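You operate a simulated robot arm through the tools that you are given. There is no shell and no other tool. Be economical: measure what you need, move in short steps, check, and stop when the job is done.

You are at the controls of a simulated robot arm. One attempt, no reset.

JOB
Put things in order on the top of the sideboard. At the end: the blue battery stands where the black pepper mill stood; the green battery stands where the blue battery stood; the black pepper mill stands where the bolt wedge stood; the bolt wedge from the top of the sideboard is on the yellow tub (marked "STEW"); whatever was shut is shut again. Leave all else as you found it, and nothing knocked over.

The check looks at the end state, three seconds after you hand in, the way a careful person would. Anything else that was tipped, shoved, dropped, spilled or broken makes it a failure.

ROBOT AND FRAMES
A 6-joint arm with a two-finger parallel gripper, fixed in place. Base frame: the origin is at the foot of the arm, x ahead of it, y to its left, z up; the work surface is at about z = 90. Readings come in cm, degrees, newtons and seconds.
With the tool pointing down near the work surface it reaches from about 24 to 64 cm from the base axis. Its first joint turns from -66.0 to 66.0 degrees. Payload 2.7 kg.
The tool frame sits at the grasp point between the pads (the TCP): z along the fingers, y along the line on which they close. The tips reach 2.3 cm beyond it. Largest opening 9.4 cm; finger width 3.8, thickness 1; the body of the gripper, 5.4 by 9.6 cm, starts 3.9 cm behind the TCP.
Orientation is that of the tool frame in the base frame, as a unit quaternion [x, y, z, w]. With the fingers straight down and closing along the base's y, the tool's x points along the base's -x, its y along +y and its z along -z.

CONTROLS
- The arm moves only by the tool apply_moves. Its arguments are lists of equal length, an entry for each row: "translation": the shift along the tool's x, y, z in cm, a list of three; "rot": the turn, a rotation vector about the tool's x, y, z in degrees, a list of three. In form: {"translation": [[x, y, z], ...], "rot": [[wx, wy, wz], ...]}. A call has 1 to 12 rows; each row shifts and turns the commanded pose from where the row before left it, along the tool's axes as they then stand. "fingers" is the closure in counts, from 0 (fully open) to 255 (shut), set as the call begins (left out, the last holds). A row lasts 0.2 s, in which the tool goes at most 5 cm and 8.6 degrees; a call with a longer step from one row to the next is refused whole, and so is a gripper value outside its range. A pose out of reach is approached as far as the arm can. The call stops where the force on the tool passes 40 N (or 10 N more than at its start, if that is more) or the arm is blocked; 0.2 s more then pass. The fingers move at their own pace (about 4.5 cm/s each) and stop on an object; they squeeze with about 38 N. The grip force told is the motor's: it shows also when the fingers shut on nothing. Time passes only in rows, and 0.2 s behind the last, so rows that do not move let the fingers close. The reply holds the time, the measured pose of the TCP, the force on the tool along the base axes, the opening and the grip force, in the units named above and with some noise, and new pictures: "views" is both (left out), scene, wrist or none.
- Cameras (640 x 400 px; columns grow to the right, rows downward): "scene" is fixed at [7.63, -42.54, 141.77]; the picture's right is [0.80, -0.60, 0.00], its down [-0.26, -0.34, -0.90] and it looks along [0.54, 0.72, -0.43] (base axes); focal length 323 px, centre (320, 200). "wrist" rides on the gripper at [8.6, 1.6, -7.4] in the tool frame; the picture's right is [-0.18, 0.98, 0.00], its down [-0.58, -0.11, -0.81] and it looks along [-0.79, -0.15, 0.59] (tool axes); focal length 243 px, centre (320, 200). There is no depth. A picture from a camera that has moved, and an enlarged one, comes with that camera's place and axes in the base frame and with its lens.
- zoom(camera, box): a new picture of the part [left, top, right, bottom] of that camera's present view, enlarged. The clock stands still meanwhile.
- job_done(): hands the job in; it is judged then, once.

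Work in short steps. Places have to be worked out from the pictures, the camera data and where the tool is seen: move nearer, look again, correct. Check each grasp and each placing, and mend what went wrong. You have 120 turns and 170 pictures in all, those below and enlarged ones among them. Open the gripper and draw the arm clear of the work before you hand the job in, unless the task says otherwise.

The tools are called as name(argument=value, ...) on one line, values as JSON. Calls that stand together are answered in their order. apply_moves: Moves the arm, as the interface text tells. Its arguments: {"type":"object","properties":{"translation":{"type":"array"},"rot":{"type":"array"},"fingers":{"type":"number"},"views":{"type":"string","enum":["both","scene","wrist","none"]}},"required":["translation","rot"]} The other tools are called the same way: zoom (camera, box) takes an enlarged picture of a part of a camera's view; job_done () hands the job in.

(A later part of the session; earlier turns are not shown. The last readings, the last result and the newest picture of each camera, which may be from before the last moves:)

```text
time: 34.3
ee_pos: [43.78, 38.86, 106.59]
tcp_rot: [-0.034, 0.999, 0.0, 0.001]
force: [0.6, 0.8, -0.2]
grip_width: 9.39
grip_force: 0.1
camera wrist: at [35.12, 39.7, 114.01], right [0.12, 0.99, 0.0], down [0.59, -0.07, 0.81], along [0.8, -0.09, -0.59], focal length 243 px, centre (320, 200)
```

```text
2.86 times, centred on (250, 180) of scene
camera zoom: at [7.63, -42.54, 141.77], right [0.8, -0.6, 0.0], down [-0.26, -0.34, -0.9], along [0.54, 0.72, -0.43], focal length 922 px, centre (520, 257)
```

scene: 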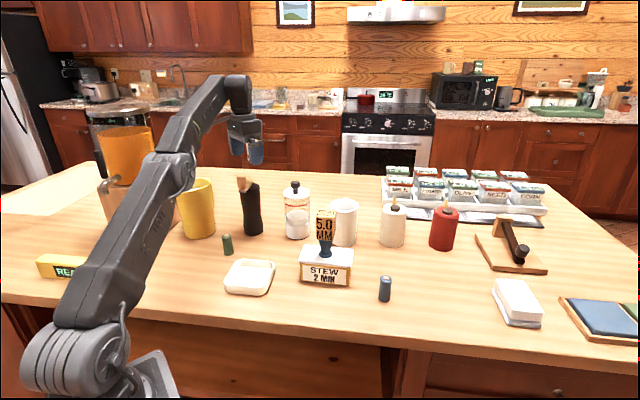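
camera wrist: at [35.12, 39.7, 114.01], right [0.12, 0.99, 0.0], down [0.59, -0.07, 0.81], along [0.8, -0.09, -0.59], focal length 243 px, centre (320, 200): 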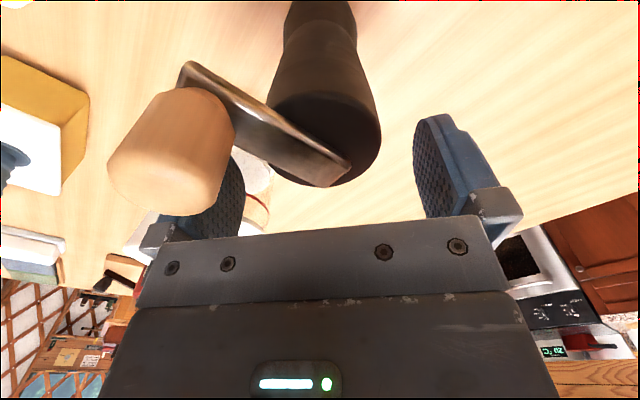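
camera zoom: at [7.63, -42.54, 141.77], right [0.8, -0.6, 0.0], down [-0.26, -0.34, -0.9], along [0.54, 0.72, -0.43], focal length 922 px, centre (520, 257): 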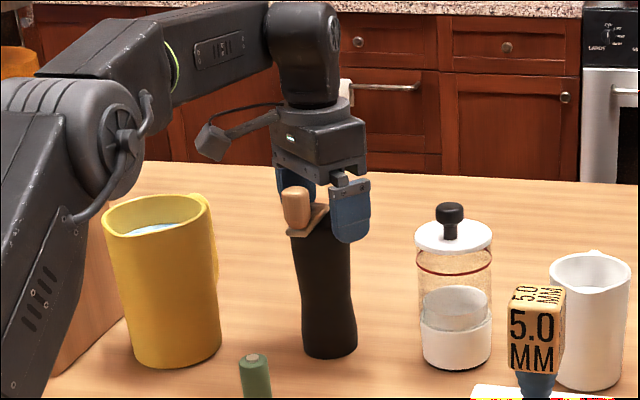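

Everything clears. Descending to 102.3.

apply_moves(translation=[[0, 0, 1.5], [0, 0, 1.5], [0, 0, 1.3], [0, 0, 0]], rot=[[0, 0, 0], [0, 0, 0], [0, 0, 0], [0, 0, 0]], views="wrist")

zoom(camera="scene", box=[190, 130, 310, 270])

```text
time: 35.3
ee_pos: [43.86, 38.94, 102.43]
tcp_rot: [-0.034, 0.999, 0.002, 0.004]
force: [-1.0, -2.2, 26.6]
grip_width: 9.44
grip_force: 0.0
camera wrist: at [35.13, 39.79, 109.94], right [0.12, 0.99, 0.0], down [0.58, -0.07, 0.81], along [0.81, -0.09, -0.59], focal length 243 px, centre (320, 200)
```

wrist: 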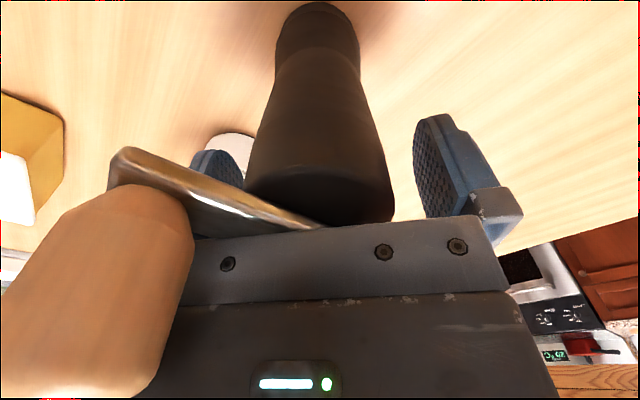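

```text
2.86 times, centred on (250, 200) of scene
camera zoom: at [7.6, -42.57, 141.76], right [0.8, -0.6, 0.0], down [-0.26, -0.34, -0.9], along [0.54, 0.72, -0.43], focal length 922 px, centre (520, 200)
```

zoom: 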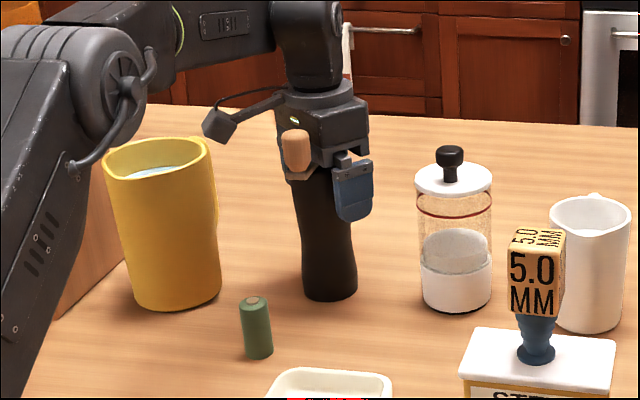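

The palm is resting on the crank bar (27 N). I back off 0.6 cm and close.

apply_moves(translation=[[0, 0, -0.6], [0, 0, 0]], rot=[[0, 0, 0], [0, 0, 0]], views="none")

apply_moves(translation=[[0, 0, 0], [0, 0, 0], [0, 0, 0], [0, 0, 0]], rot=[[0, 0, 0], [0, 0, 0], [0, 0, 0], [0, 0, 0]], fingers=255, views="wrist")

zoom(camera="scene", box=[190, 130, 310, 270])

```text
time: 35.9
ee_pos: [43.78, 39.01, 102.56]
tcp_rot: [-0.035, 0.999, -0.001, -0.001]
force: [-0.1, -0.5, -0.5]
grip_width: 9.42
grip_force: 0.1
```

```text
time: 36.9
ee_pos: [43.81, 38.86, 102.72]
tcp_rot: [-0.035, 0.999, -0.001, 0.001]
force: [-0.1, -0.2, 0.3]
grip_width: 5.65
grip_force: 37.8
camera wrist: at [35.15, 39.85, 110.22], right [0.12, 0.99, 0.0], down [0.59, -0.07, 0.81], along [0.8, -0.09, -0.59], focal length 243 px, centre (320, 200)
```

wrist: 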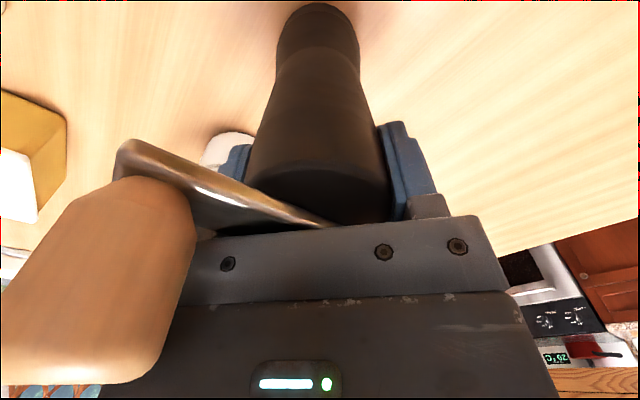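

```text
2.86 times, centred on (250, 200) of scene
camera zoom: at [7.64, -42.53, 141.77], right [0.8, -0.6, 0.0], down [-0.26, -0.34, -0.9], along [0.54, 0.72, -0.43], focal length 922 px, centre (520, 200)
```

zoom: 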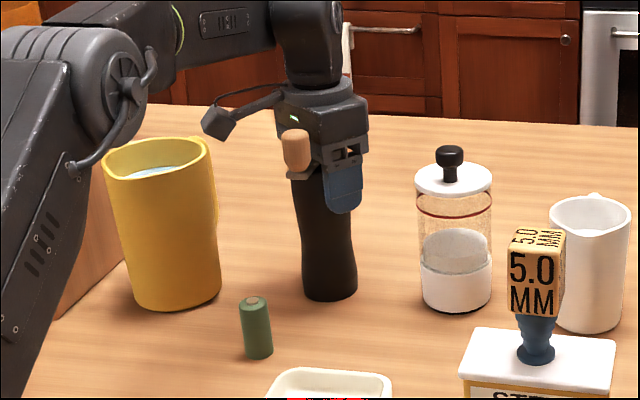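

Gripped at 5.65 cm, mill axis ≈ (43.1,38.8). I lift 10 cm and check.

apply_moves(translation=[[0, 0, -1], [0, 0, -3], [0, 0, -3], [0, 0, -3], [0, 0, 0]], rot=[[0, 0, 0], [0, 0, 0], [0, 0, 0], [0, 0, 0], [0, 0, 0]], views="scene")

```text
time: 38.1
ee_pos: [43.88, 38.84, 112.74]
tcp_rot: [-0.034, 0.999, 0.0, 0.001]
force: [0.1, 0.2, -3.2]
grip_width: 5.65
grip_force: 37.8
```

scene: 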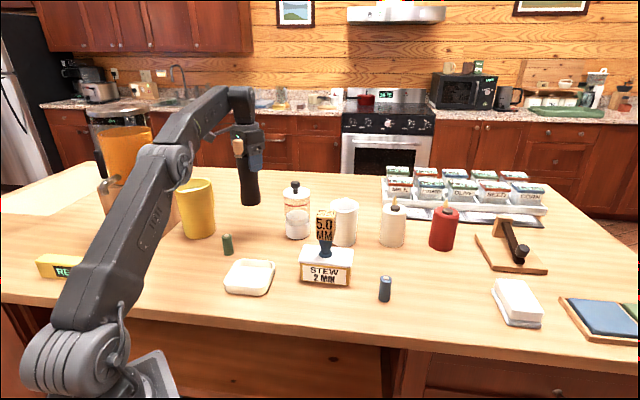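

Lifted cleanly. Carrying it to above the wedge's old spot.

apply_moves(translation=[[4.2, -1.28, 0], [4.2, -1.28, 0], [4.2, -1.28, 0], [4.2, -1.28, 0], [4.2, -1.28, 0], [0.15, -0.04, 0], [0, 0, 0]], rot=[[0, 0, 0], [0, 0, 0], [0, 0, 0], [0, 0, 0], [0, 0, 0], [0, 0, 0], [0, 0, 0]])

zoom(camera="scene", box=[130, 160, 280, 300])

```text
time: 39.7
ee_pos: [22.95, 31.09, 112.52]
tcp_rot: [-0.034, 0.999, 0.0, 0.001]
force: [0.8, 0.3, -4.1]
grip_width: 5.64
grip_force: 37.9
camera wrist: at [14.36, 31.99, 120.09], right [0.12, 0.99, 0.0], down [0.59, -0.07, 0.81], along [0.8, -0.09, -0.59], focal length 243 px, centre (320, 200)
```

scene: 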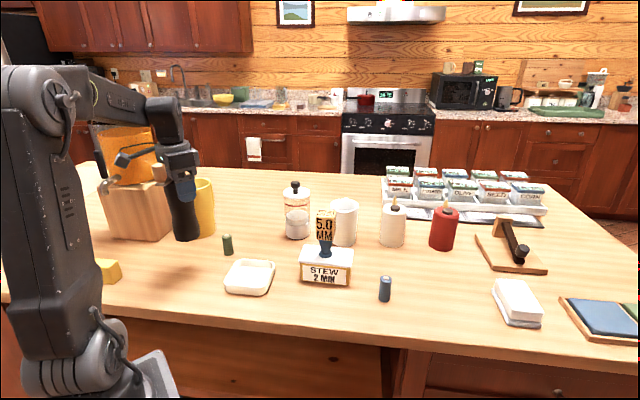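
wrist: 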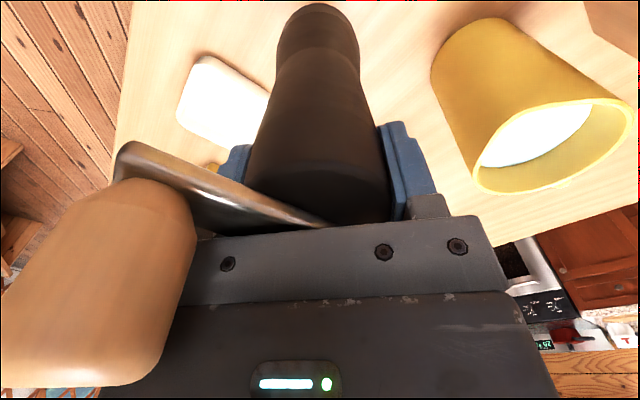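

```text
2.86 times, centred on (205, 230) of scene
camera zoom: at [7.63, -42.54, 141.77], right [0.8, -0.6, 0.0], down [-0.26, -0.34, -0.9], along [0.54, 0.72, -0.43], focal length 922 px, centre (649, 114)
```

zoom: 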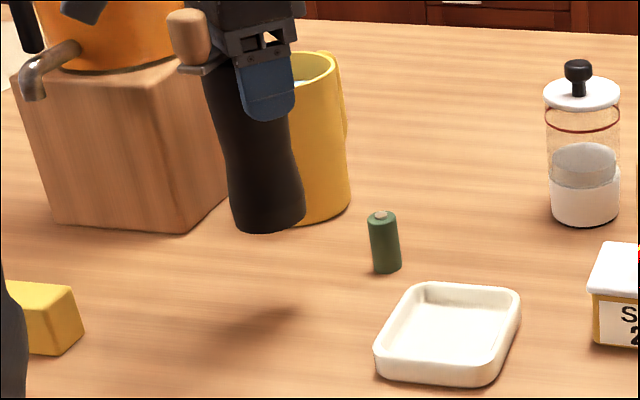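

Mill base sits at about (22.3,31.0), target (22.5,30.9). Small correction, then lowering to just above the surface.

apply_moves(translation=[[-0.17, -0.15, 3], [0, 0, 3], [0, 0, 2], [0, 0, 1], [0, 0, 0]], rot=[[0, 0, 0], [0, 0, 0], [0, 0, 0], [0, 0, 0], [0, 0, 0]], views="none")

apply_moves(translation=[[0, 0, 0.25], [0, 0, 0]], rot=[[0, 0, 0], [0, 0, 0]], views="none")

apply_moves(translation=[[0, 0, 0.2], [0, 0, 0]], rot=[[0, 0, 0], [0, 0, 0]], views="none")

zoom(camera="scene", box=[130, 180, 280, 300])

```text
time: 40.9
ee_pos: [23.29, 31.0, 103.57]
tcp_rot: [-0.034, 0.999, -0.001, 0.001]
force: [0.5, -0.4, -2.3]
grip_width: 5.66
grip_force: 38.3
```

```text
time: 41.5
ee_pos: [23.39, 30.98, 103.4]
tcp_rot: [-0.034, 0.999, 0.0, 0.0]
force: [0.5, -0.2, -2.8]
grip_width: 5.66
grip_force: 37.9
```

```text
time: 42.1
ee_pos: [23.33, 30.79, 103.16]
tcp_rot: [-0.034, 0.999, 0.001, 0.001]
force: [0.1, -0.7, -3.2]
grip_width: 5.67
grip_force: 38.5
```

```text
3.33 times, centred on (205, 240) of scene
camera zoom: at [7.64, -42.54, 141.77], right [0.8, -0.6, 0.0], down [-0.26, -0.34, -0.9], along [0.54, 0.72, -0.43], focal length 1075 px, centre (703, 67)
```

zoom: 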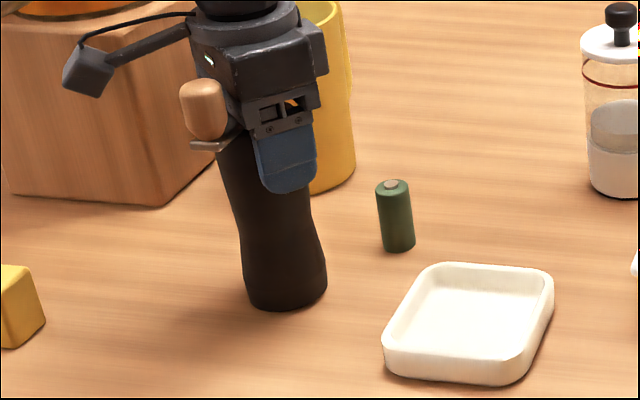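

Base is right over the spot (22.4,30.9). Continuing down in small steps.

apply_moves(translation=[[0, 0, 0.2], [0, 0, 0]], rot=[[0, 0, 0], [0, 0, 0]], views="none")

apply_moves(translation=[[0, 0, 0.15], [0, 0, 0]], rot=[[0, 0, 0], [0, 0, 0]], views="none")

apply_moves(translation=[[0, 0, 0.1], [0, 0, 0]], rot=[[0, 0, 0], [0, 0, 0]], views="none")

```text
time: 42.7
ee_pos: [23.33, 30.83, 102.91]
tcp_rot: [-0.034, 0.999, 0.0, 0.001]
force: [-1.0, 0.5, -3.9]
grip_width: 5.65
grip_force: 37.9
```

```text
time: 43.3
ee_pos: [23.26, 30.99, 102.94]
tcp_rot: [-0.034, 0.999, 0.0, 0.001]
force: [-0.2, -0.1, -3.6]
grip_width: 5.62
grip_force: 37.6
```

```text
time: 43.9
ee_pos: [23.32, 30.93, 102.74]
tcp_rot: [-0.035, 0.999, -0.001, 0.0]
force: [0.0, 0.4, -2.5]
grip_width: 5.67
grip_force: 38.2
```

A little more, same way.

apply_moves(translation=[[0, 0, 0.12], [0, 0, 0]], rot=[[0, 0, 0], [0, 0, 0]], views="none")

apply_moves(translation=[[0, 0, 0.1], [0, 0, 0]], rot=[[0, 0, 0], [0, 0, 0]], views="none")

```text
time: 44.5
ee_pos: [23.31, 31.02, 102.73]
tcp_rot: [-0.035, 0.999, 0.0, 0.0]
force: [0.2, -0.8, -0.8]
grip_width: 5.62
grip_force: 38.3
```

```text
time: 45.1
ee_pos: [23.24, 30.96, 102.61]
tcp_rot: [-0.034, 0.999, 0.001, 0.002]
force: [-1.9, -2.3, 15.5]
grip_width: 5.65
grip_force: 38.7
```

Contact. Ease 0.1 up, open, and check.

apply_moves(translation=[[0, 0, -0.1], [0, 0, 0]], rot=[[0, 0, 0], [0, 0, 0]], views="none")

apply_moves(translation=[[0, 0, 0], [0, 0, 0], [0, 0, 0], [0, 0, 0]], rot=[[0, 0, 0], [0, 0, 0], [0, 0, 0], [0, 0, 0]], fingers=0, views="none")

apply_moves(translation=[[0, 0, -1.5], [0, 0, -3], [0, 0, -4], [0, 0, -4], [0, 0, -3], [0, 0, 0]], rot=[[0, 0, 0], [0, 0, 0], [0, 0, 0], [0, 0, 0], [0, 0, 0], [0, 0, 0]], views="both")

```text
time: 45.7
ee_pos: [23.18, 31.01, 102.7]
tcp_rot: [-0.035, 0.999, 0.001, 0.001]
force: [-2.0, 2.3, 4.6]
grip_width: 5.67
grip_force: 37.8
```

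```text
time: 46.7
ee_pos: [23.22, 30.81, 102.77]
tcp_rot: [-0.034, 0.999, 0.0, 0.001]
force: [0.1, -0.6, -0.2]
grip_width: 9.39
grip_force: 0.0
```

```text
time: 48.1
ee_pos: [23.39, 31.12, 118.27]
tcp_rot: [-0.034, 0.999, -0.001, 0.001]
force: [-0.2, -0.9, 0.5]
grip_width: 9.4
grip_force: 0.1
camera wrist: at [14.68, 31.94, 125.76], right [0.12, 0.99, 0.0], down [0.59, -0.07, 0.81], along [0.8, -0.09, -0.59], focal length 243 px, centre (320, 200)
```

scene: 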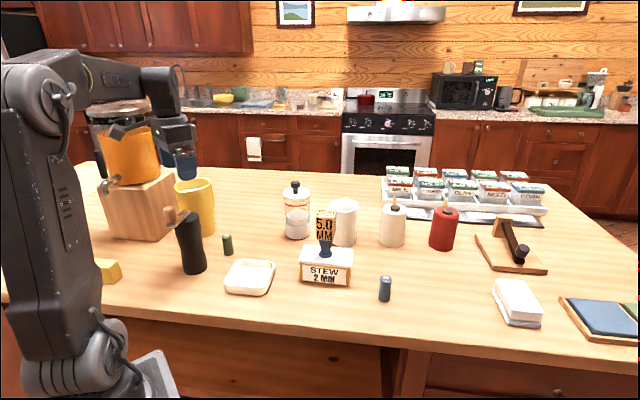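
wrist: 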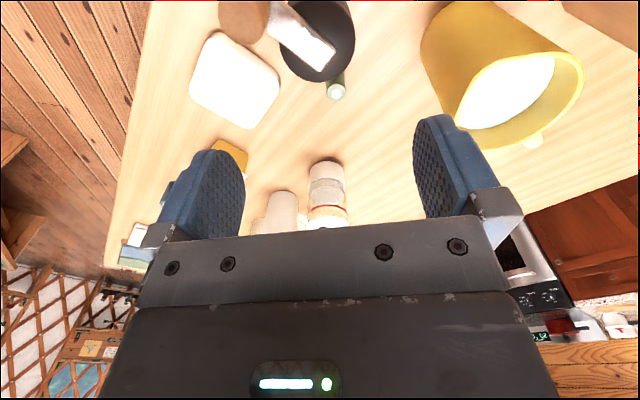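

The mill stands on the spot. Next, the blue battery: I travel high to near (50,-6) and look.

apply_moves(translation=[[-2.4, -3.89, 0], [-2.4, -3.89, 0], [-2.4, -3.89, 0], [-2.4, -3.89, 0], [-2.4, -3.89, 0], [-2.4, -3.89, 0], [-2.4, -3.89, 0], [-2.4, -3.89, 0], [-2.4, -3.89, 0], [-2.4, -3.89, 0], [0, 0, 4.5], [0, 0, 0]], rot=[[0, 0, 0], [0, 0, 0], [0, 0, 0], [0, 0, 0], [0, 0, 0], [0, 0, 0], [0, 0, 0], [0, 0, 0], [0, 0, 0], [0, 0, 0], [0, 0, 0], [0, 0, 0]])

zoom(camera="wrist", box=[240, 0, 400, 120])

zoom(camera="scene", box=[355, 260, 415, 310])

```text
time: 50.7
ee_pos: [49.8, -6.43, 113.68]
tcp_rot: [-0.034, 0.999, 0.0, 0.001]
force: [0.6, 0.3, -0.2]
grip_width: 9.44
grip_force: 0.0
camera wrist: at [41.25, -5.5, 121.14], right [0.12, 0.99, 0.0], down [0.59, -0.07, 0.81], along [0.8, -0.09, -0.59], focal length 243 px, centre (320, 200)
```

scene: 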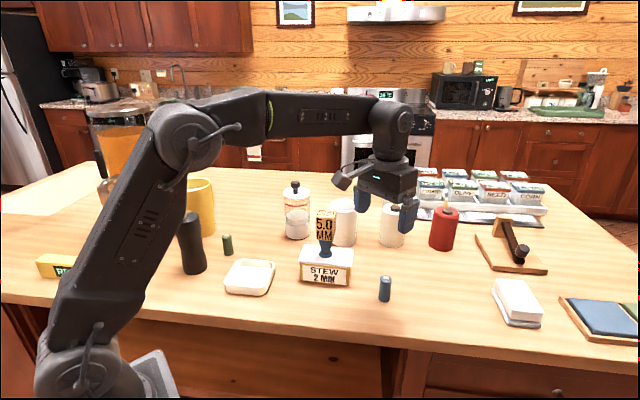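
wrist: 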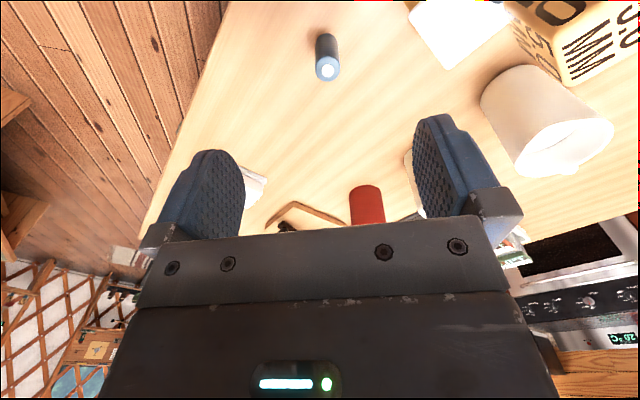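

```text
3.33 times, centred on (320, 60) of wrist
camera zoom: at [41.25, -5.5, 121.14], right [0.12, 0.99, 0.0], down [0.59, -0.07, 0.81], along [0.8, -0.09, -0.59], focal length 809 px, centre (320, 667)
```

zoom: 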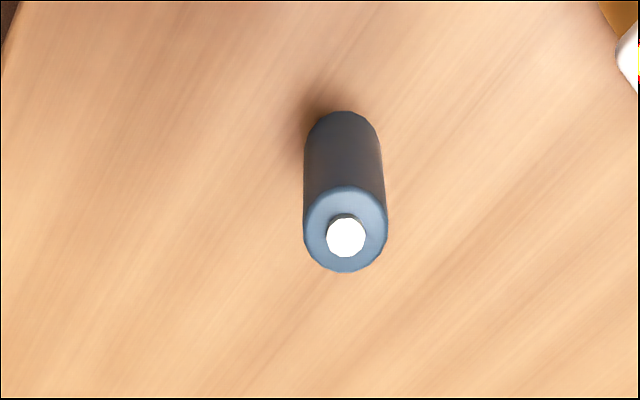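

```text
8.00 times, centred on (385, 285) of scene
camera zoom: at [7.63, -42.54, 141.77], right [0.8, -0.6, 0.0], down [-0.26, -0.34, -0.9], along [0.54, 0.72, -0.43], focal length 2580 px, centre (-200, -480)
```

zoom: 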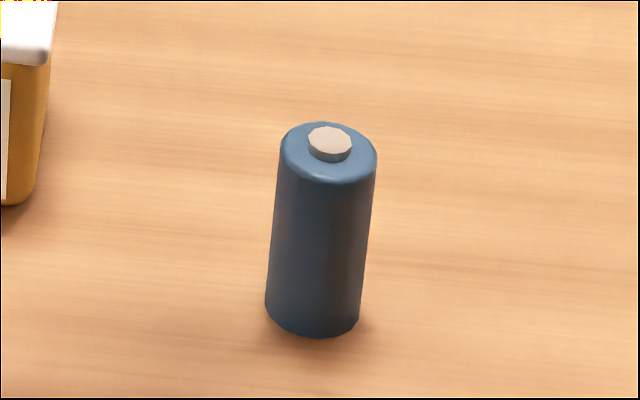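

Both cameras agree: blue battery at (53.1,-6.0), top about 96. I move over it and lower to z 99 for a check.

apply_moves(translation=[[-3.3, 0.2, 0], [0, 0, 4.5], [0, 0, 4.5], [0, 0, 4.5], [0, 0, 1.2], [0, 0, 0]], rot=[[0, 0, 0], [0, 0, 0], [0, 0, 0], [0, 0, 0], [0, 0, 0], [0, 0, 0]], views="wrist")

zoom(camera="scene", box=[335, 220, 435, 310])

```text
time: 52.1
ee_pos: [53.14, -5.88, 99.04]
tcp_rot: [-0.034, 0.999, 0.0, 0.001]
force: [0.1, -0.6, -0.9]
grip_width: 9.38
grip_force: 0.1
camera wrist: at [44.58, -4.9, 106.55], right [0.12, 0.99, 0.0], down [0.59, -0.07, 0.81], along [0.8, -0.09, -0.59], focal length 243 px, centre (320, 200)
```

wrist: 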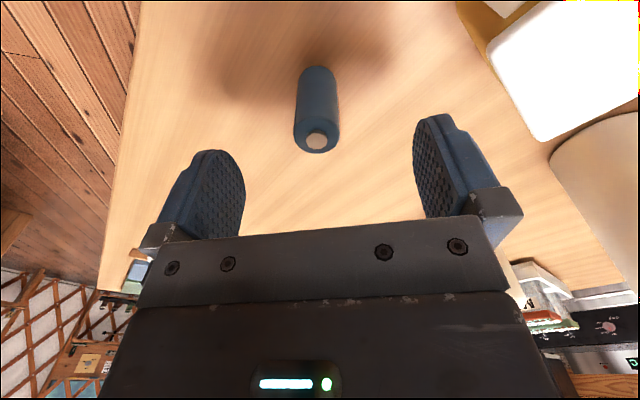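

```text
4.44 times, centred on (385, 265) of scene
camera zoom: at [7.63, -42.54, 141.77], right [0.8, -0.6, 0.0], down [-0.26, -0.34, -0.9], along [0.54, 0.72, -0.43], focal length 1434 px, centre (31, -89)
```

zoom: 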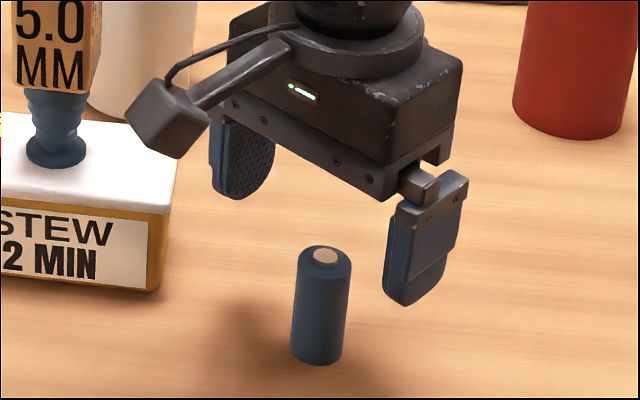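

Well centred. Descend to z 93.5 and close.

apply_moves(translation=[[0.2, -0.15, 2.5], [0, 0, 2], [0, 0, 1], [0, 0, 0]], rot=[[0, 0, 0], [0, 0, 0], [0, 0, 0], [0, 0, 0]], views="none")

apply_moves(translation=[[0, 0, 0], [0, 0, 0], [0, 0, 0], [0, 0, 0], [0, 0, 0], [0, 0, 0]], rot=[[0, 0, 0], [0, 0, 0], [0, 0, 0], [0, 0, 0], [0, 0, 0], [0, 0, 0]], fingers=255, views="wrist")

```text
time: 53.1
ee_pos: [53.1, -5.89, 93.36]
tcp_rot: [-0.034, 0.999, 0.0, 0.001]
force: [0.1, -0.2, 0.1]
grip_width: 9.39
grip_force: 0.0
```

```text
time: 54.5
ee_pos: [53.03, -5.92, 93.54]
tcp_rot: [-0.034, 0.999, 0.001, 0.001]
force: [-0.4, 0.5, 0.4]
grip_width: 2.6
grip_force: 38.0
camera wrist: at [44.37, -5.03, 101.02], right [0.12, 0.99, 0.0], down [0.59, -0.07, 0.81], along [0.8, -0.09, -0.59], focal length 243 px, centre (320, 200)
```

wrist: 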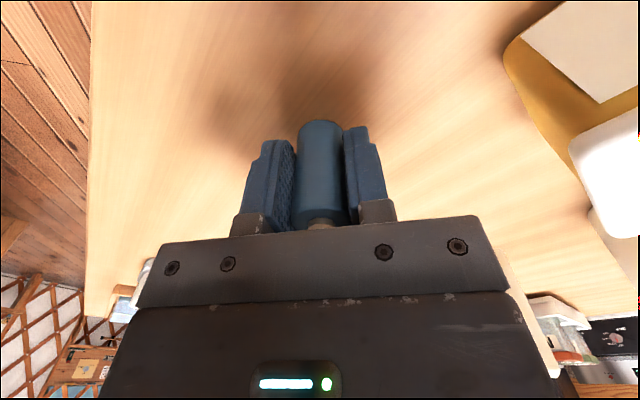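

Gripped (2.6 cm), spot (53.1,-6.0) noted with TCP z 93.5. Lift high and carry to the mill's old spot (43.1,38.8).

apply_moves(translation=[[0, 0, -2.5], [0, 0, -4.5], [0, 0, -4.5], [0, 0, -4.5], [0, 0, -4.5], [0, 0, 0]], rot=[[0, 0, 0], [0, 0, 0], [0, 0, 0], [0, 0, 0], [0, 0, 0], [0, 0, 0]], views="scene")

apply_moves(translation=[[0.68, 4.53, 0], [0.68, 4.53, 0], [0.68, 4.53, 0], [0.68, 4.53, 0], [0.68, 4.53, 0], [0.68, 4.53, 0], [0.68, 4.53, 0], [0.68, 4.53, 0], [0.68, 4.53, 0], [0.68, 4.53, 0], [0, 0, 0]], rot=[[0, 0, 0], [0, 0, 0], [0, 0, 0], [0, 0, 0], [0, 0, 0], [0, 0, 0], [0, 0, 0], [0, 0, 0], [0, 0, 0], [0, 0, 0], [0, 0, 0]])

```text
time: 55.9
ee_pos: [52.93, -6.09, 114.32]
tcp_rot: [-0.034, 0.999, 0.0, 0.0]
force: [0.4, 0.3, 0.3]
grip_width: 2.58
grip_force: 37.9
```

scene: 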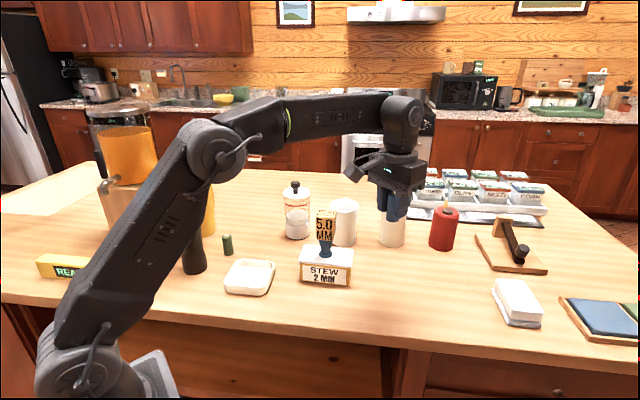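

```text
time: 58.3
ee_pos: [43.09, 38.68, 114.03]
tcp_rot: [-0.034, 0.999, 0.0, 0.002]
force: [-1.0, -0.5, -0.9]
grip_width: 2.55
grip_force: 38.0
camera wrist: at [34.46, 39.61, 121.54], right [0.12, 0.99, 0.0], down [0.59, -0.07, 0.81], along [0.8, -0.09, -0.59], focal length 243 px, centre (320, 200)
```

scene: 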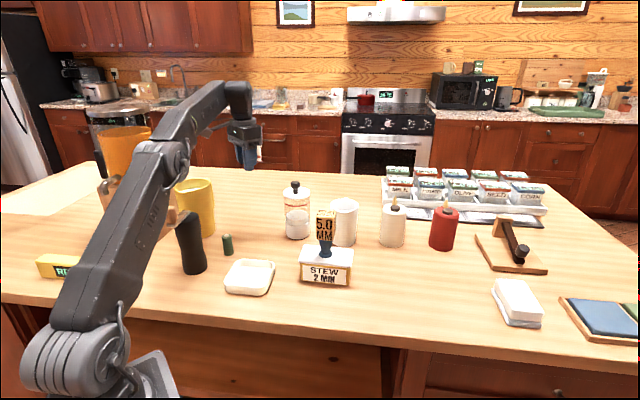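
wrist: 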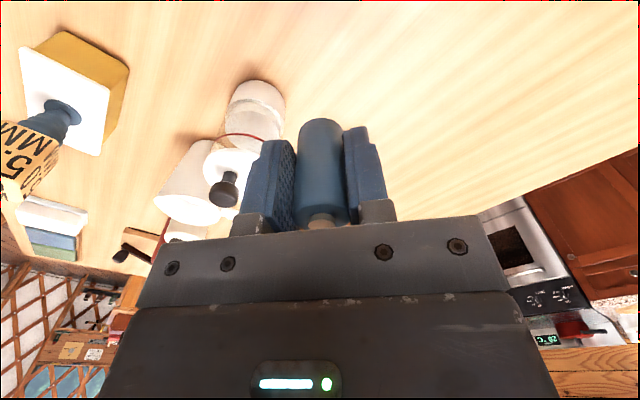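

Over the spot. I descend in stages, checking that the arm's links stay clear of the mill.

apply_moves(translation=[[0, 0.1, 4], [0, 0, 4], [0, 0, 3], [0, 0, 0]], rot=[[0, 0, 0], [0, 0, 0], [0, 0, 0], [0, 0, 0]], views="scene")

```text
time: 59.3
ee_pos: [43.11, 38.84, 102.96]
tcp_rot: [-0.034, 0.999, -0.001, 0.001]
force: [0.9, 0.5, -0.8]
grip_width: 2.54
grip_force: 37.6
```

scene: 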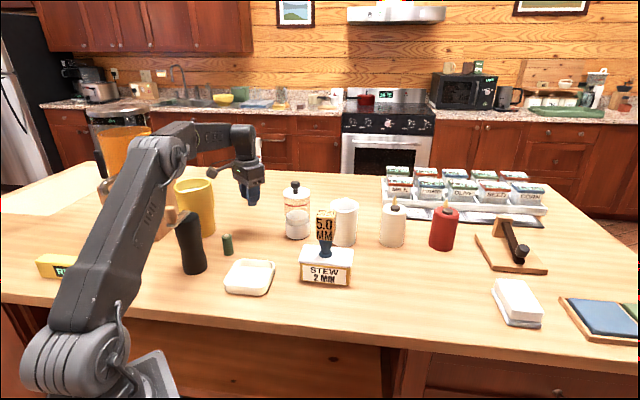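

Clear. Lowering to just above the surface.

apply_moves(translation=[[0, 0, 4], [0, 0, 3], [0, 0, 1.5], [0, 0, 0.3], [0, 0, 0]], rot=[[0, 0, 0], [0, 0, 0], [0, 0, 0], [0, 0, 0], [0, 0, 0]], views="scene")

zoom(camera="scene", box=[215, 180, 295, 250])

```text
time: 60.5
ee_pos: [43.13, 38.97, 94.14]
tcp_rot: [-0.034, 0.999, -0.001, 0.001]
force: [-0.1, 0.1, -0.1]
grip_width: 2.55
grip_force: 37.9
```

scene: 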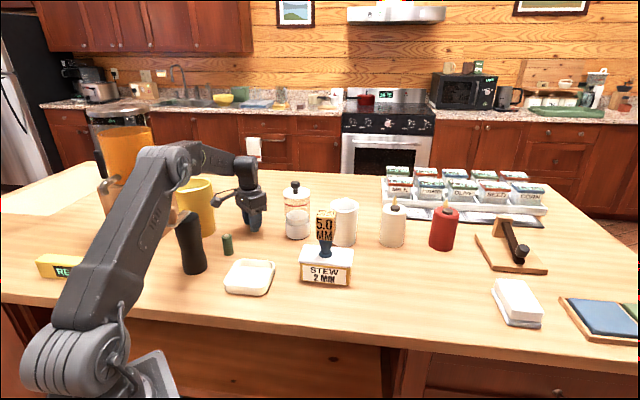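

```text
5.71 times, centred on (255, 215) of scene
camera zoom: at [7.63, -42.54, 141.77], right [0.8, -0.6, 0.0], down [-0.26, -0.34, -0.9], along [0.54, 0.72, -0.43], focal length 1843 px, centre (691, 114)
```

zoom: 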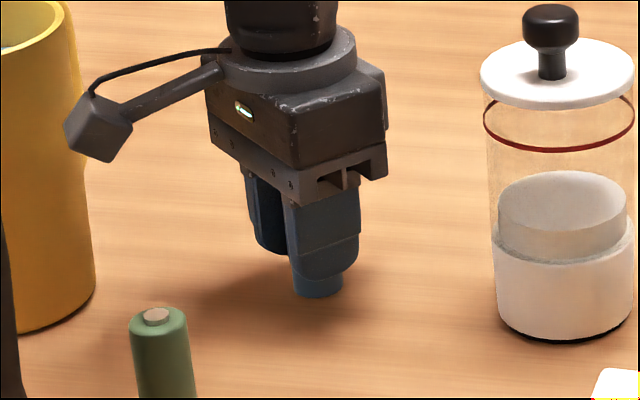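

By the same camera method the battery foot lies within 0.3 cm of the mill's old base. Lower the last half centimetre.

apply_moves(translation=[[0, 0, 0.25], [0, 0, 0]], rot=[[0, 0, 0], [0, 0, 0]], views="none")

apply_moves(translation=[[0, 0, 0.2], [0, 0, 0]], rot=[[0, 0, 0], [0, 0, 0]], views="none")

apply_moves(translation=[[0, 0, 0.12], [0, 0, 0]], rot=[[0, 0, 0], [0, 0, 0]], views="none")

```text
time: 61.1
ee_pos: [43.05, 38.94, 93.96]
tcp_rot: [-0.034, 0.999, 0.0, 0.002]
force: [-0.4, 0.2, -0.5]
grip_width: 2.56
grip_force: 37.7
```

```text
time: 61.7
ee_pos: [43.05, 38.87, 93.89]
tcp_rot: [-0.035, 0.999, 0.0, 0.002]
force: [-2.8, -0.1, 11.0]
grip_width: 2.54
grip_force: 37.8
```

```text
time: 62.3
ee_pos: [43.13, 38.97, 93.95]
tcp_rot: [-0.036, 0.999, 0.002, 0.003]
force: [-2.3, -0.1, 21.2]
grip_width: 2.53
grip_force: 37.6
```

Contact at z 93.9. Ease up, release, and lift clear.

apply_moves(translation=[[0, 0, -0.2], [0, 0, 0]], rot=[[0, 0, 0], [0, 0, 0]], views="none")

apply_moves(translation=[[0, 0, 0], [0, 0, 0], [0, 0, 0], [0, 0, 0], [0, 0, 0]], rot=[[0, 0, 0], [0, 0, 0], [0, 0, 0], [0, 0, 0], [0, 0, 0]], fingers=0, views="wrist")

apply_moves(translation=[[0, 0, -2], [0, 0, -4.5], [0, 0, -4.5], [0, 0, -4], [0, 0, -4], [0, 0, 0]], rot=[[0, 0, 0], [0, 0, 0], [0, 0, 0], [0, 0, 0], [0, 0, 0], [0, 0, 0]], views="scene")

```text
time: 62.9
ee_pos: [43.22, 38.9, 93.72]
tcp_rot: [-0.034, 0.999, 0.0, 0.0]
force: [0.8, 2.6, 8.3]
grip_width: 2.55
grip_force: 38.1
```

```text
time: 64.1
ee_pos: [43.15, 38.98, 93.71]
tcp_rot: [-0.034, 0.999, 0.0, 0.001]
force: [0.1, 0.3, 0.8]
grip_width: 9.4
grip_force: 0.2
camera wrist: at [34.48, 39.85, 101.31], right [0.12, 0.99, 0.0], down [0.59, -0.07, 0.81], along [0.8, -0.09, -0.59], focal length 243 px, centre (320, 200)
```

wrist: 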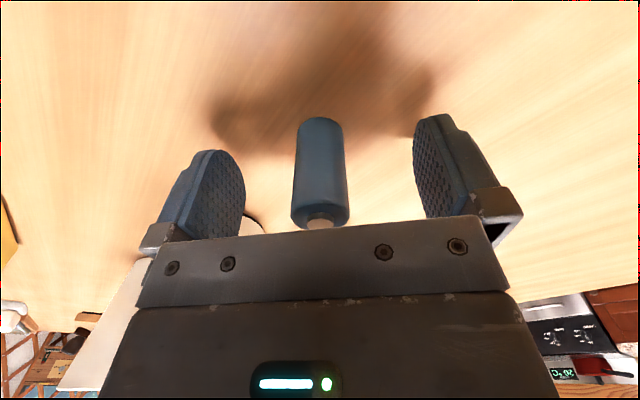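

```text
time: 65.5
ee_pos: [43.02, 38.57, 113.11]
tcp_rot: [-0.034, 0.999, 0.001, 0.002]
force: [0.2, 0.3, 0.9]
grip_width: 9.4
grip_force: 0.1
```

scene: 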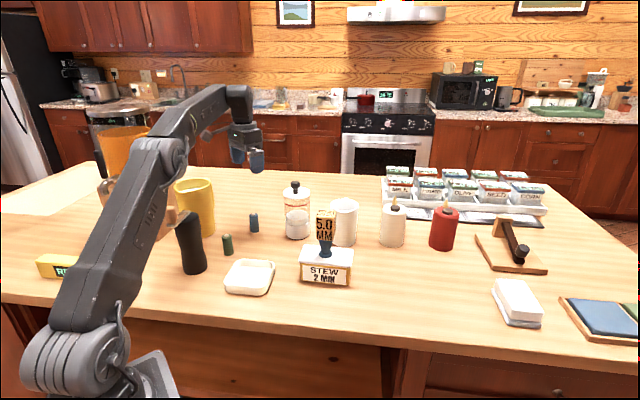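

The blue battery stands upright at the mill's old spot. Next is the green battery at about (31.6,31.9); the mill stands near it, so I use yaw -29° to keep gripper and camera bracket clear. I go above it first.

apply_moves(translation=[[3.95, -1.96, -1], [3.95, -1.96, -1], [3.95, -1.96, -1], [0, 0, 0], [0, 0, 0], [0, 0, 0], [0, 0, 0], [0, 0, 0]], rot=[[0, 0, 0], [0, 0, 0], [0, 0, 0], [0, 0, 8.25], [0, 0, 8.25], [0, 0, 8.25], [0, 0, 8.25], [0, 0, 0]])

zoom(camera="wrist", box=[240, 0, 400, 100])

zoom(camera="scene", box=[165, 190, 285, 280])

```text
time: 67.3
ee_pos: [31.67, 32.0, 115.98]
tcp_rot: [0.253, 0.967, 0.0, 0.001]
force: [0.3, -0.4, 0.1]
grip_width: 9.43
grip_force: 0.1
camera wrist: at [24.92, 37.55, 123.43], right [0.64, 0.77, 0.0], down [0.45, -0.38, 0.81], along [0.62, -0.52, -0.59], focal length 243 px, centre (320, 200)
```

scene: 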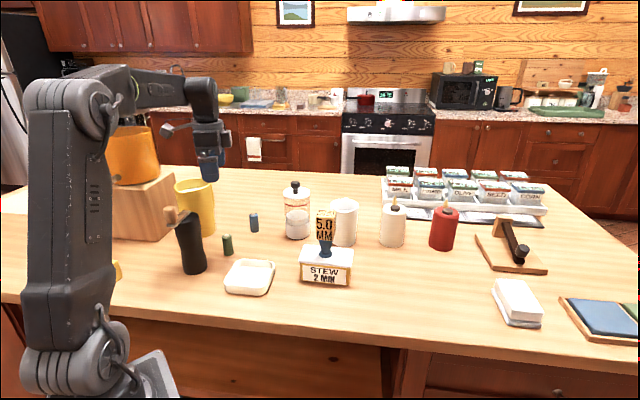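
wrist: 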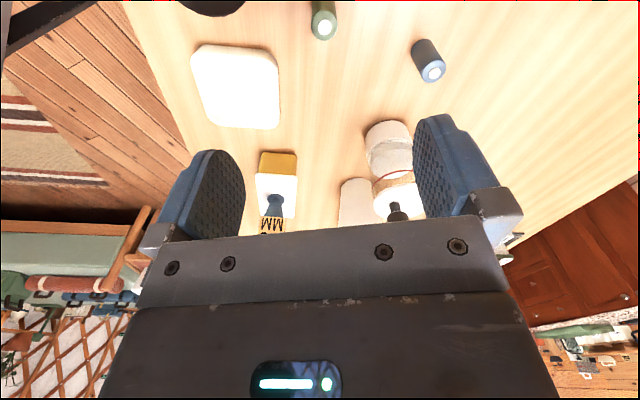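

```text
4.00 times, centred on (320, 50) of wrist
camera zoom: at [24.92, 37.55, 123.43], right [0.64, 0.77, 0.0], down [0.45, -0.38, 0.81], along [0.62, -0.52, -0.59], focal length 970 px, centre (320, 800)
```

zoom: 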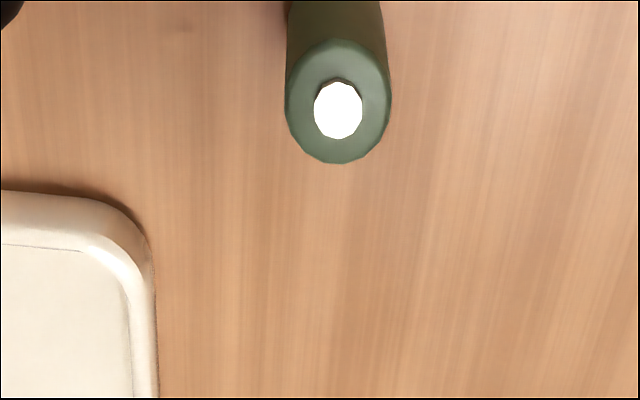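

```text
4.44 times, centred on (225, 235) of scene
camera zoom: at [7.63, -42.54, 141.77], right [0.8, -0.6, 0.0], down [-0.26, -0.34, -0.9], along [0.54, 0.72, -0.43], focal length 1434 px, centre (742, 44)
```

zoom: 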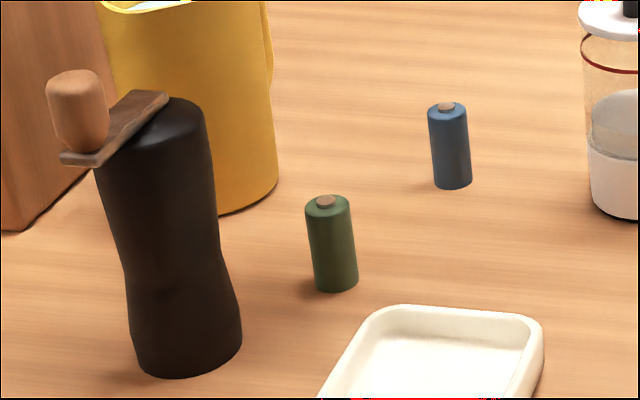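

Green battery at (32.0,32.1). I correct by 0.35 cm and descend to z 103, then look.

apply_moves(translation=[[-0.26, 0.26, 3], [0, 0, 4], [0, 0, 4], [0, 0, 2], [0, 0, 0]], rot=[[0, 0, 0], [0, 0, 0], [0, 0, 0], [0, 0, 0], [0, 0, 0]])

zoom(camera="scene", box=[145, 140, 285, 280])

```text
time: 68.5
ee_pos: [31.98, 32.37, 102.83]
tcp_rot: [0.251, 0.968, 0.0, 0.001]
force: [-0.1, 0.6, -0.3]
grip_width: 9.39
grip_force: 0.0
camera wrist: at [25.24, 37.78, 110.34], right [0.64, 0.77, 0.0], down [0.45, -0.38, 0.81], along [0.62, -0.51, -0.59], focal length 243 px, centre (320, 200)
```

scene: 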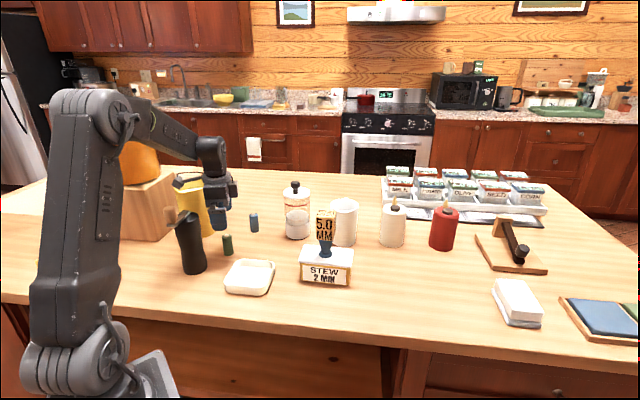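
wrist: 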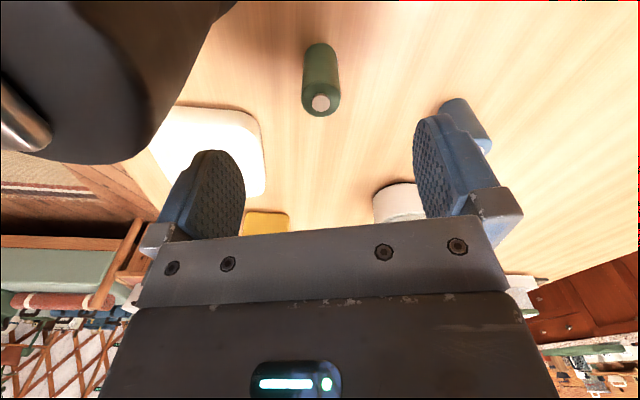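

```text
2.86 times, centred on (215, 210) of scene
camera zoom: at [7.63, -42.54, 141.77], right [0.8, -0.6, 0.0], down [-0.26, -0.34, -0.9], along [0.54, 0.72, -0.43], focal length 922 px, centre (620, 171)
```

zoom: 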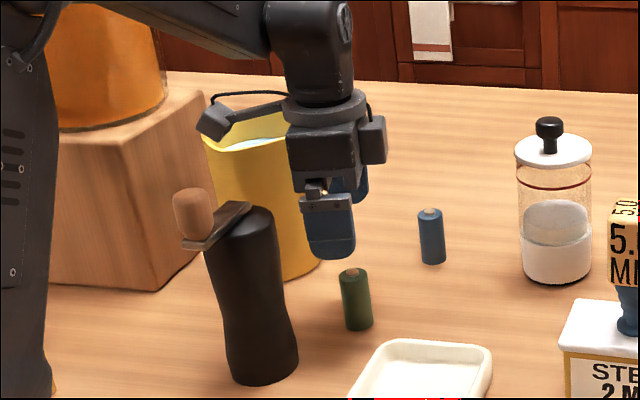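

All clear (camera bracket, mill, jug). Descend to z 94 and check before closing.

apply_moves(translation=[[0, -0.15, 3], [0, 0, 3], [0, 0, 2], [0, 0, 0.7], [0, 0, 0]], rot=[[0, 0, 0], [0, 0, 0], [0, 0, 0], [0, 0, 0], [0, 0, 0]], views="wrist")

zoom(camera="scene", box=[145, 150, 285, 290])

```text
time: 69.7
ee_pos: [31.83, 32.28, 94.06]
tcp_rot: [0.251, 0.968, 0.0, 0.001]
force: [0.2, -0.8, -0.4]
grip_width: 9.4
grip_force: 0.0
camera wrist: at [25.21, 37.73, 101.57], right [0.64, 0.77, 0.0], down [0.45, -0.38, 0.81], along [0.62, -0.51, -0.59], focal length 243 px, centre (320, 200)
```

wrist: 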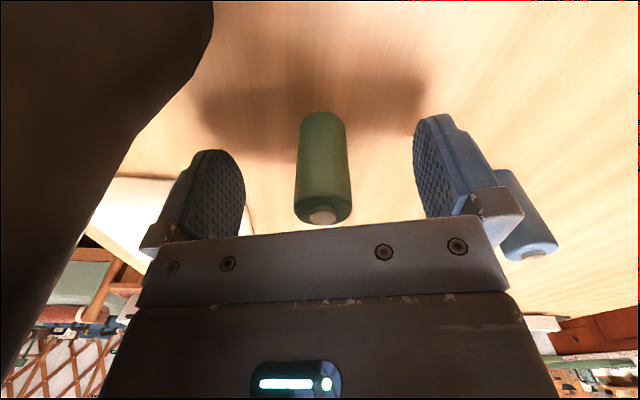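

```text
2.86 times, centred on (215, 220) of scene
camera zoom: at [7.63, -42.54, 141.77], right [0.8, -0.6, 0.0], down [-0.26, -0.34, -0.9], along [0.54, 0.72, -0.43], focal length 922 px, centre (620, 143)
```

zoom: 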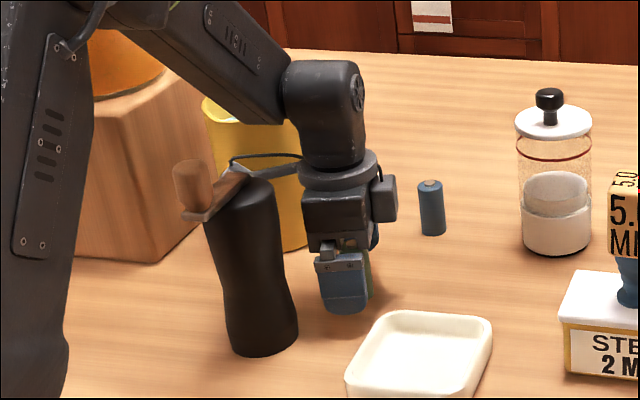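

Battery is centred between the pads. Closing.

apply_moves(translation=[[0, 0, 0], [0, 0, 0], [0, 0, 0], [0, 0, 0], [0, 0, 0], [0, 0, 0]], rot=[[0, 0, 0], [0, 0, 0], [0, 0, 0], [0, 0, 0], [0, 0, 0], [0, 0, 0]], fingers=255, views="none")

apply_moves(translation=[[0, 0, -2], [0, 0, -4], [0, 0, -4], [0, 0, -4.5], [0, 0, -4.5], [0, 0, -3], [0, 0, 0]], rot=[[0, 0, 0], [0, 0, 0], [0, 0, 0], [0, 0, 0], [0, 0, 0], [0, 0, 0], [0, 0, 0]])

```text
time: 71.1
ee_pos: [31.92, 32.24, 93.98]
tcp_rot: [0.251, 0.968, 0.001, 0.001]
force: [-0.1, -0.2, -0.1]
grip_width: 2.44
grip_force: 38.3
```

```text
time: 72.7
ee_pos: [31.91, 31.99, 116.24]
tcp_rot: [0.251, 0.968, 0.0, 0.001]
force: [0.1, 0.2, -0.1]
grip_width: 2.43
grip_force: 37.7
camera wrist: at [25.27, 37.51, 123.72], right [0.64, 0.77, 0.0], down [0.45, -0.38, 0.81], along [0.62, -0.51, -0.59], focal length 243 px, centre (320, 200)
```

scene: 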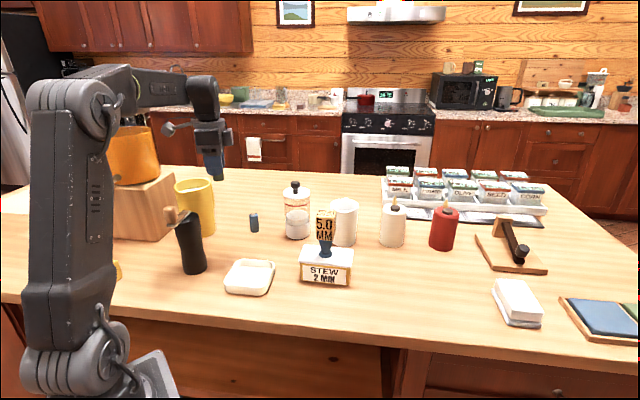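
wrist: 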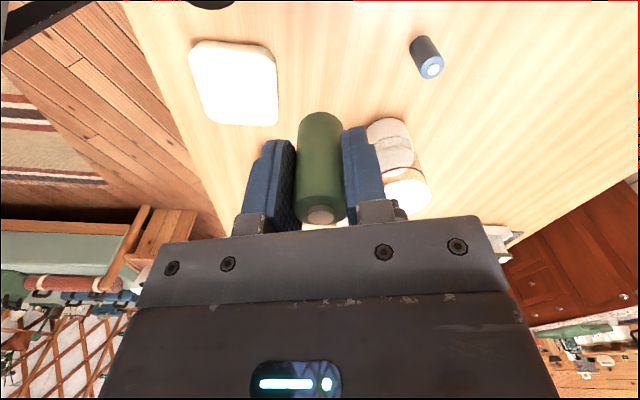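

Held firmly; lifted clear. Carrying it high to (53.1,-6.0).

apply_moves(translation=[[-3.7, -2.29, 0], [-3.7, -2.29, 0], [-3.7, -2.29, 0], [-3.7, -2.29, 0], [-3.7, -2.29, 0], [-3.7, -2.29, 0], [-3.7, -2.29, 0], [-3.7, -2.29, 0], [-3.7, -2.29, 0], [-3.7, -2.29, 0], [0, 0, 0]], rot=[[0, 0, 0], [0, 0, 0], [0, 0, 0], [0, 0, 0], [0, 0, 0], [0, 0, 0], [0, 0, 0], [0, 0, 0], [0, 0, 0], [0, 0, 0], [0, 0, 0]], views="none")

apply_moves(translation=[[0, 0, 0], [0, 0, 0], [0, 0, 0], [0, 0, 0], [0, 0, 4.5], [0, 0, 4.5], [0, 0, 0]], rot=[[0, 0, -8.3], [0, 0, -8.3], [0, 0, -8.3], [0, 0, -8.3], [0, 0, 0], [0, 0, 0], [0, 0, 0]], views="both")

```text
time: 75.1
ee_pos: [53.06, -6.07, 116.2]
tcp_rot: [0.251, 0.968, 0.0, 0.001]
force: [-0.5, -0.4, 0.0]
grip_width: 2.46
grip_force: 38.2
```

```text
time: 76.7
ee_pos: [53.11, -5.72, 106.94]
tcp_rot: [-0.037, 0.999, 0.001, 0.0]
force: [-0.1, -0.5, 0.3]
grip_width: 2.44
grip_force: 38.2
camera wrist: at [44.47, -4.96, 114.48], right [0.11, 0.99, 0.0], down [0.59, -0.07, 0.81], along [0.8, -0.09, -0.59], focal length 243 px, centre (320, 200)
```

scene: 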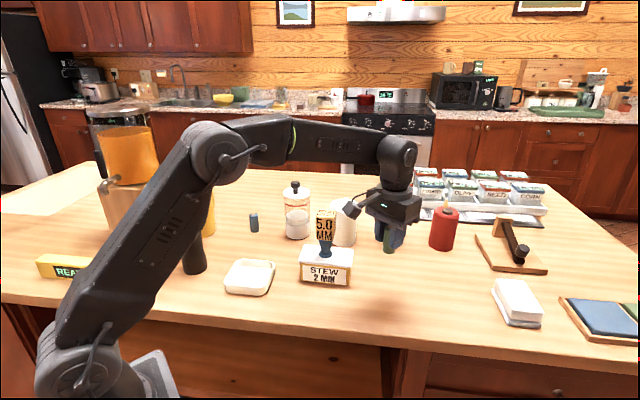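
wrist: 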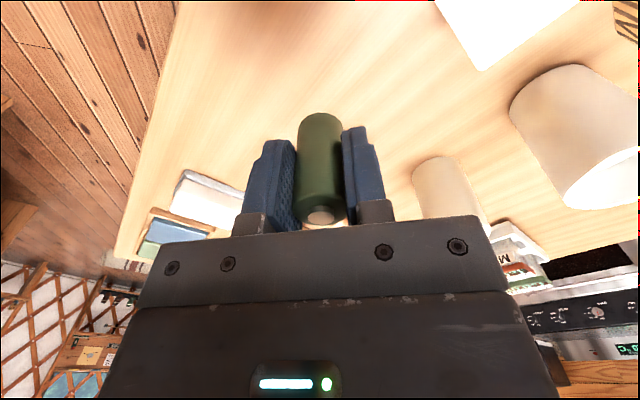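

Over the spot. Lower to about 1 cm above the surface.

apply_moves(translation=[[0, -0.1, 4.5], [0, 0, 4], [0, 0, 2.5], [0, 0, 1], [0, 0, 0]], rot=[[0, 0, 0], [0, 0, 0], [0, 0, 0], [0, 0, 0], [0, 0, 0]], views="none")

zoom(camera="scene", box=[355, 260, 415, 310])

```text
time: 77.9
ee_pos: [53.24, -6.04, 95.09]
tcp_rot: [-0.036, 0.999, 0.0, 0.001]
force: [0.0, -0.9, 0.9]
grip_width: 2.43
grip_force: 38.1
```

```text
8.00 times, centred on (385, 285) of scene
camera zoom: at [7.63, -42.54, 141.77], right [0.8, -0.6, 0.0], down [-0.26, -0.34, -0.9], along [0.54, 0.72, -0.43], focal length 2580 px, centre (-200, -480)
```

zoom: 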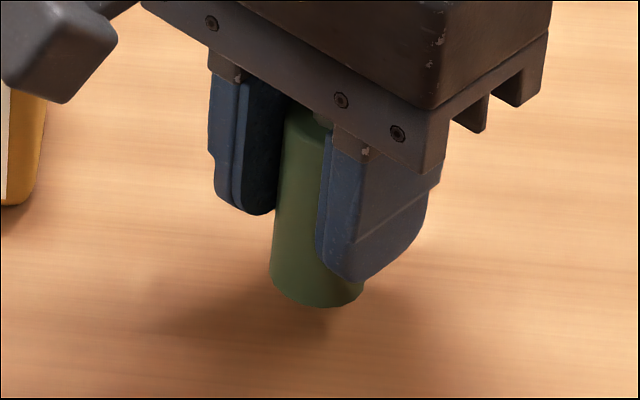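

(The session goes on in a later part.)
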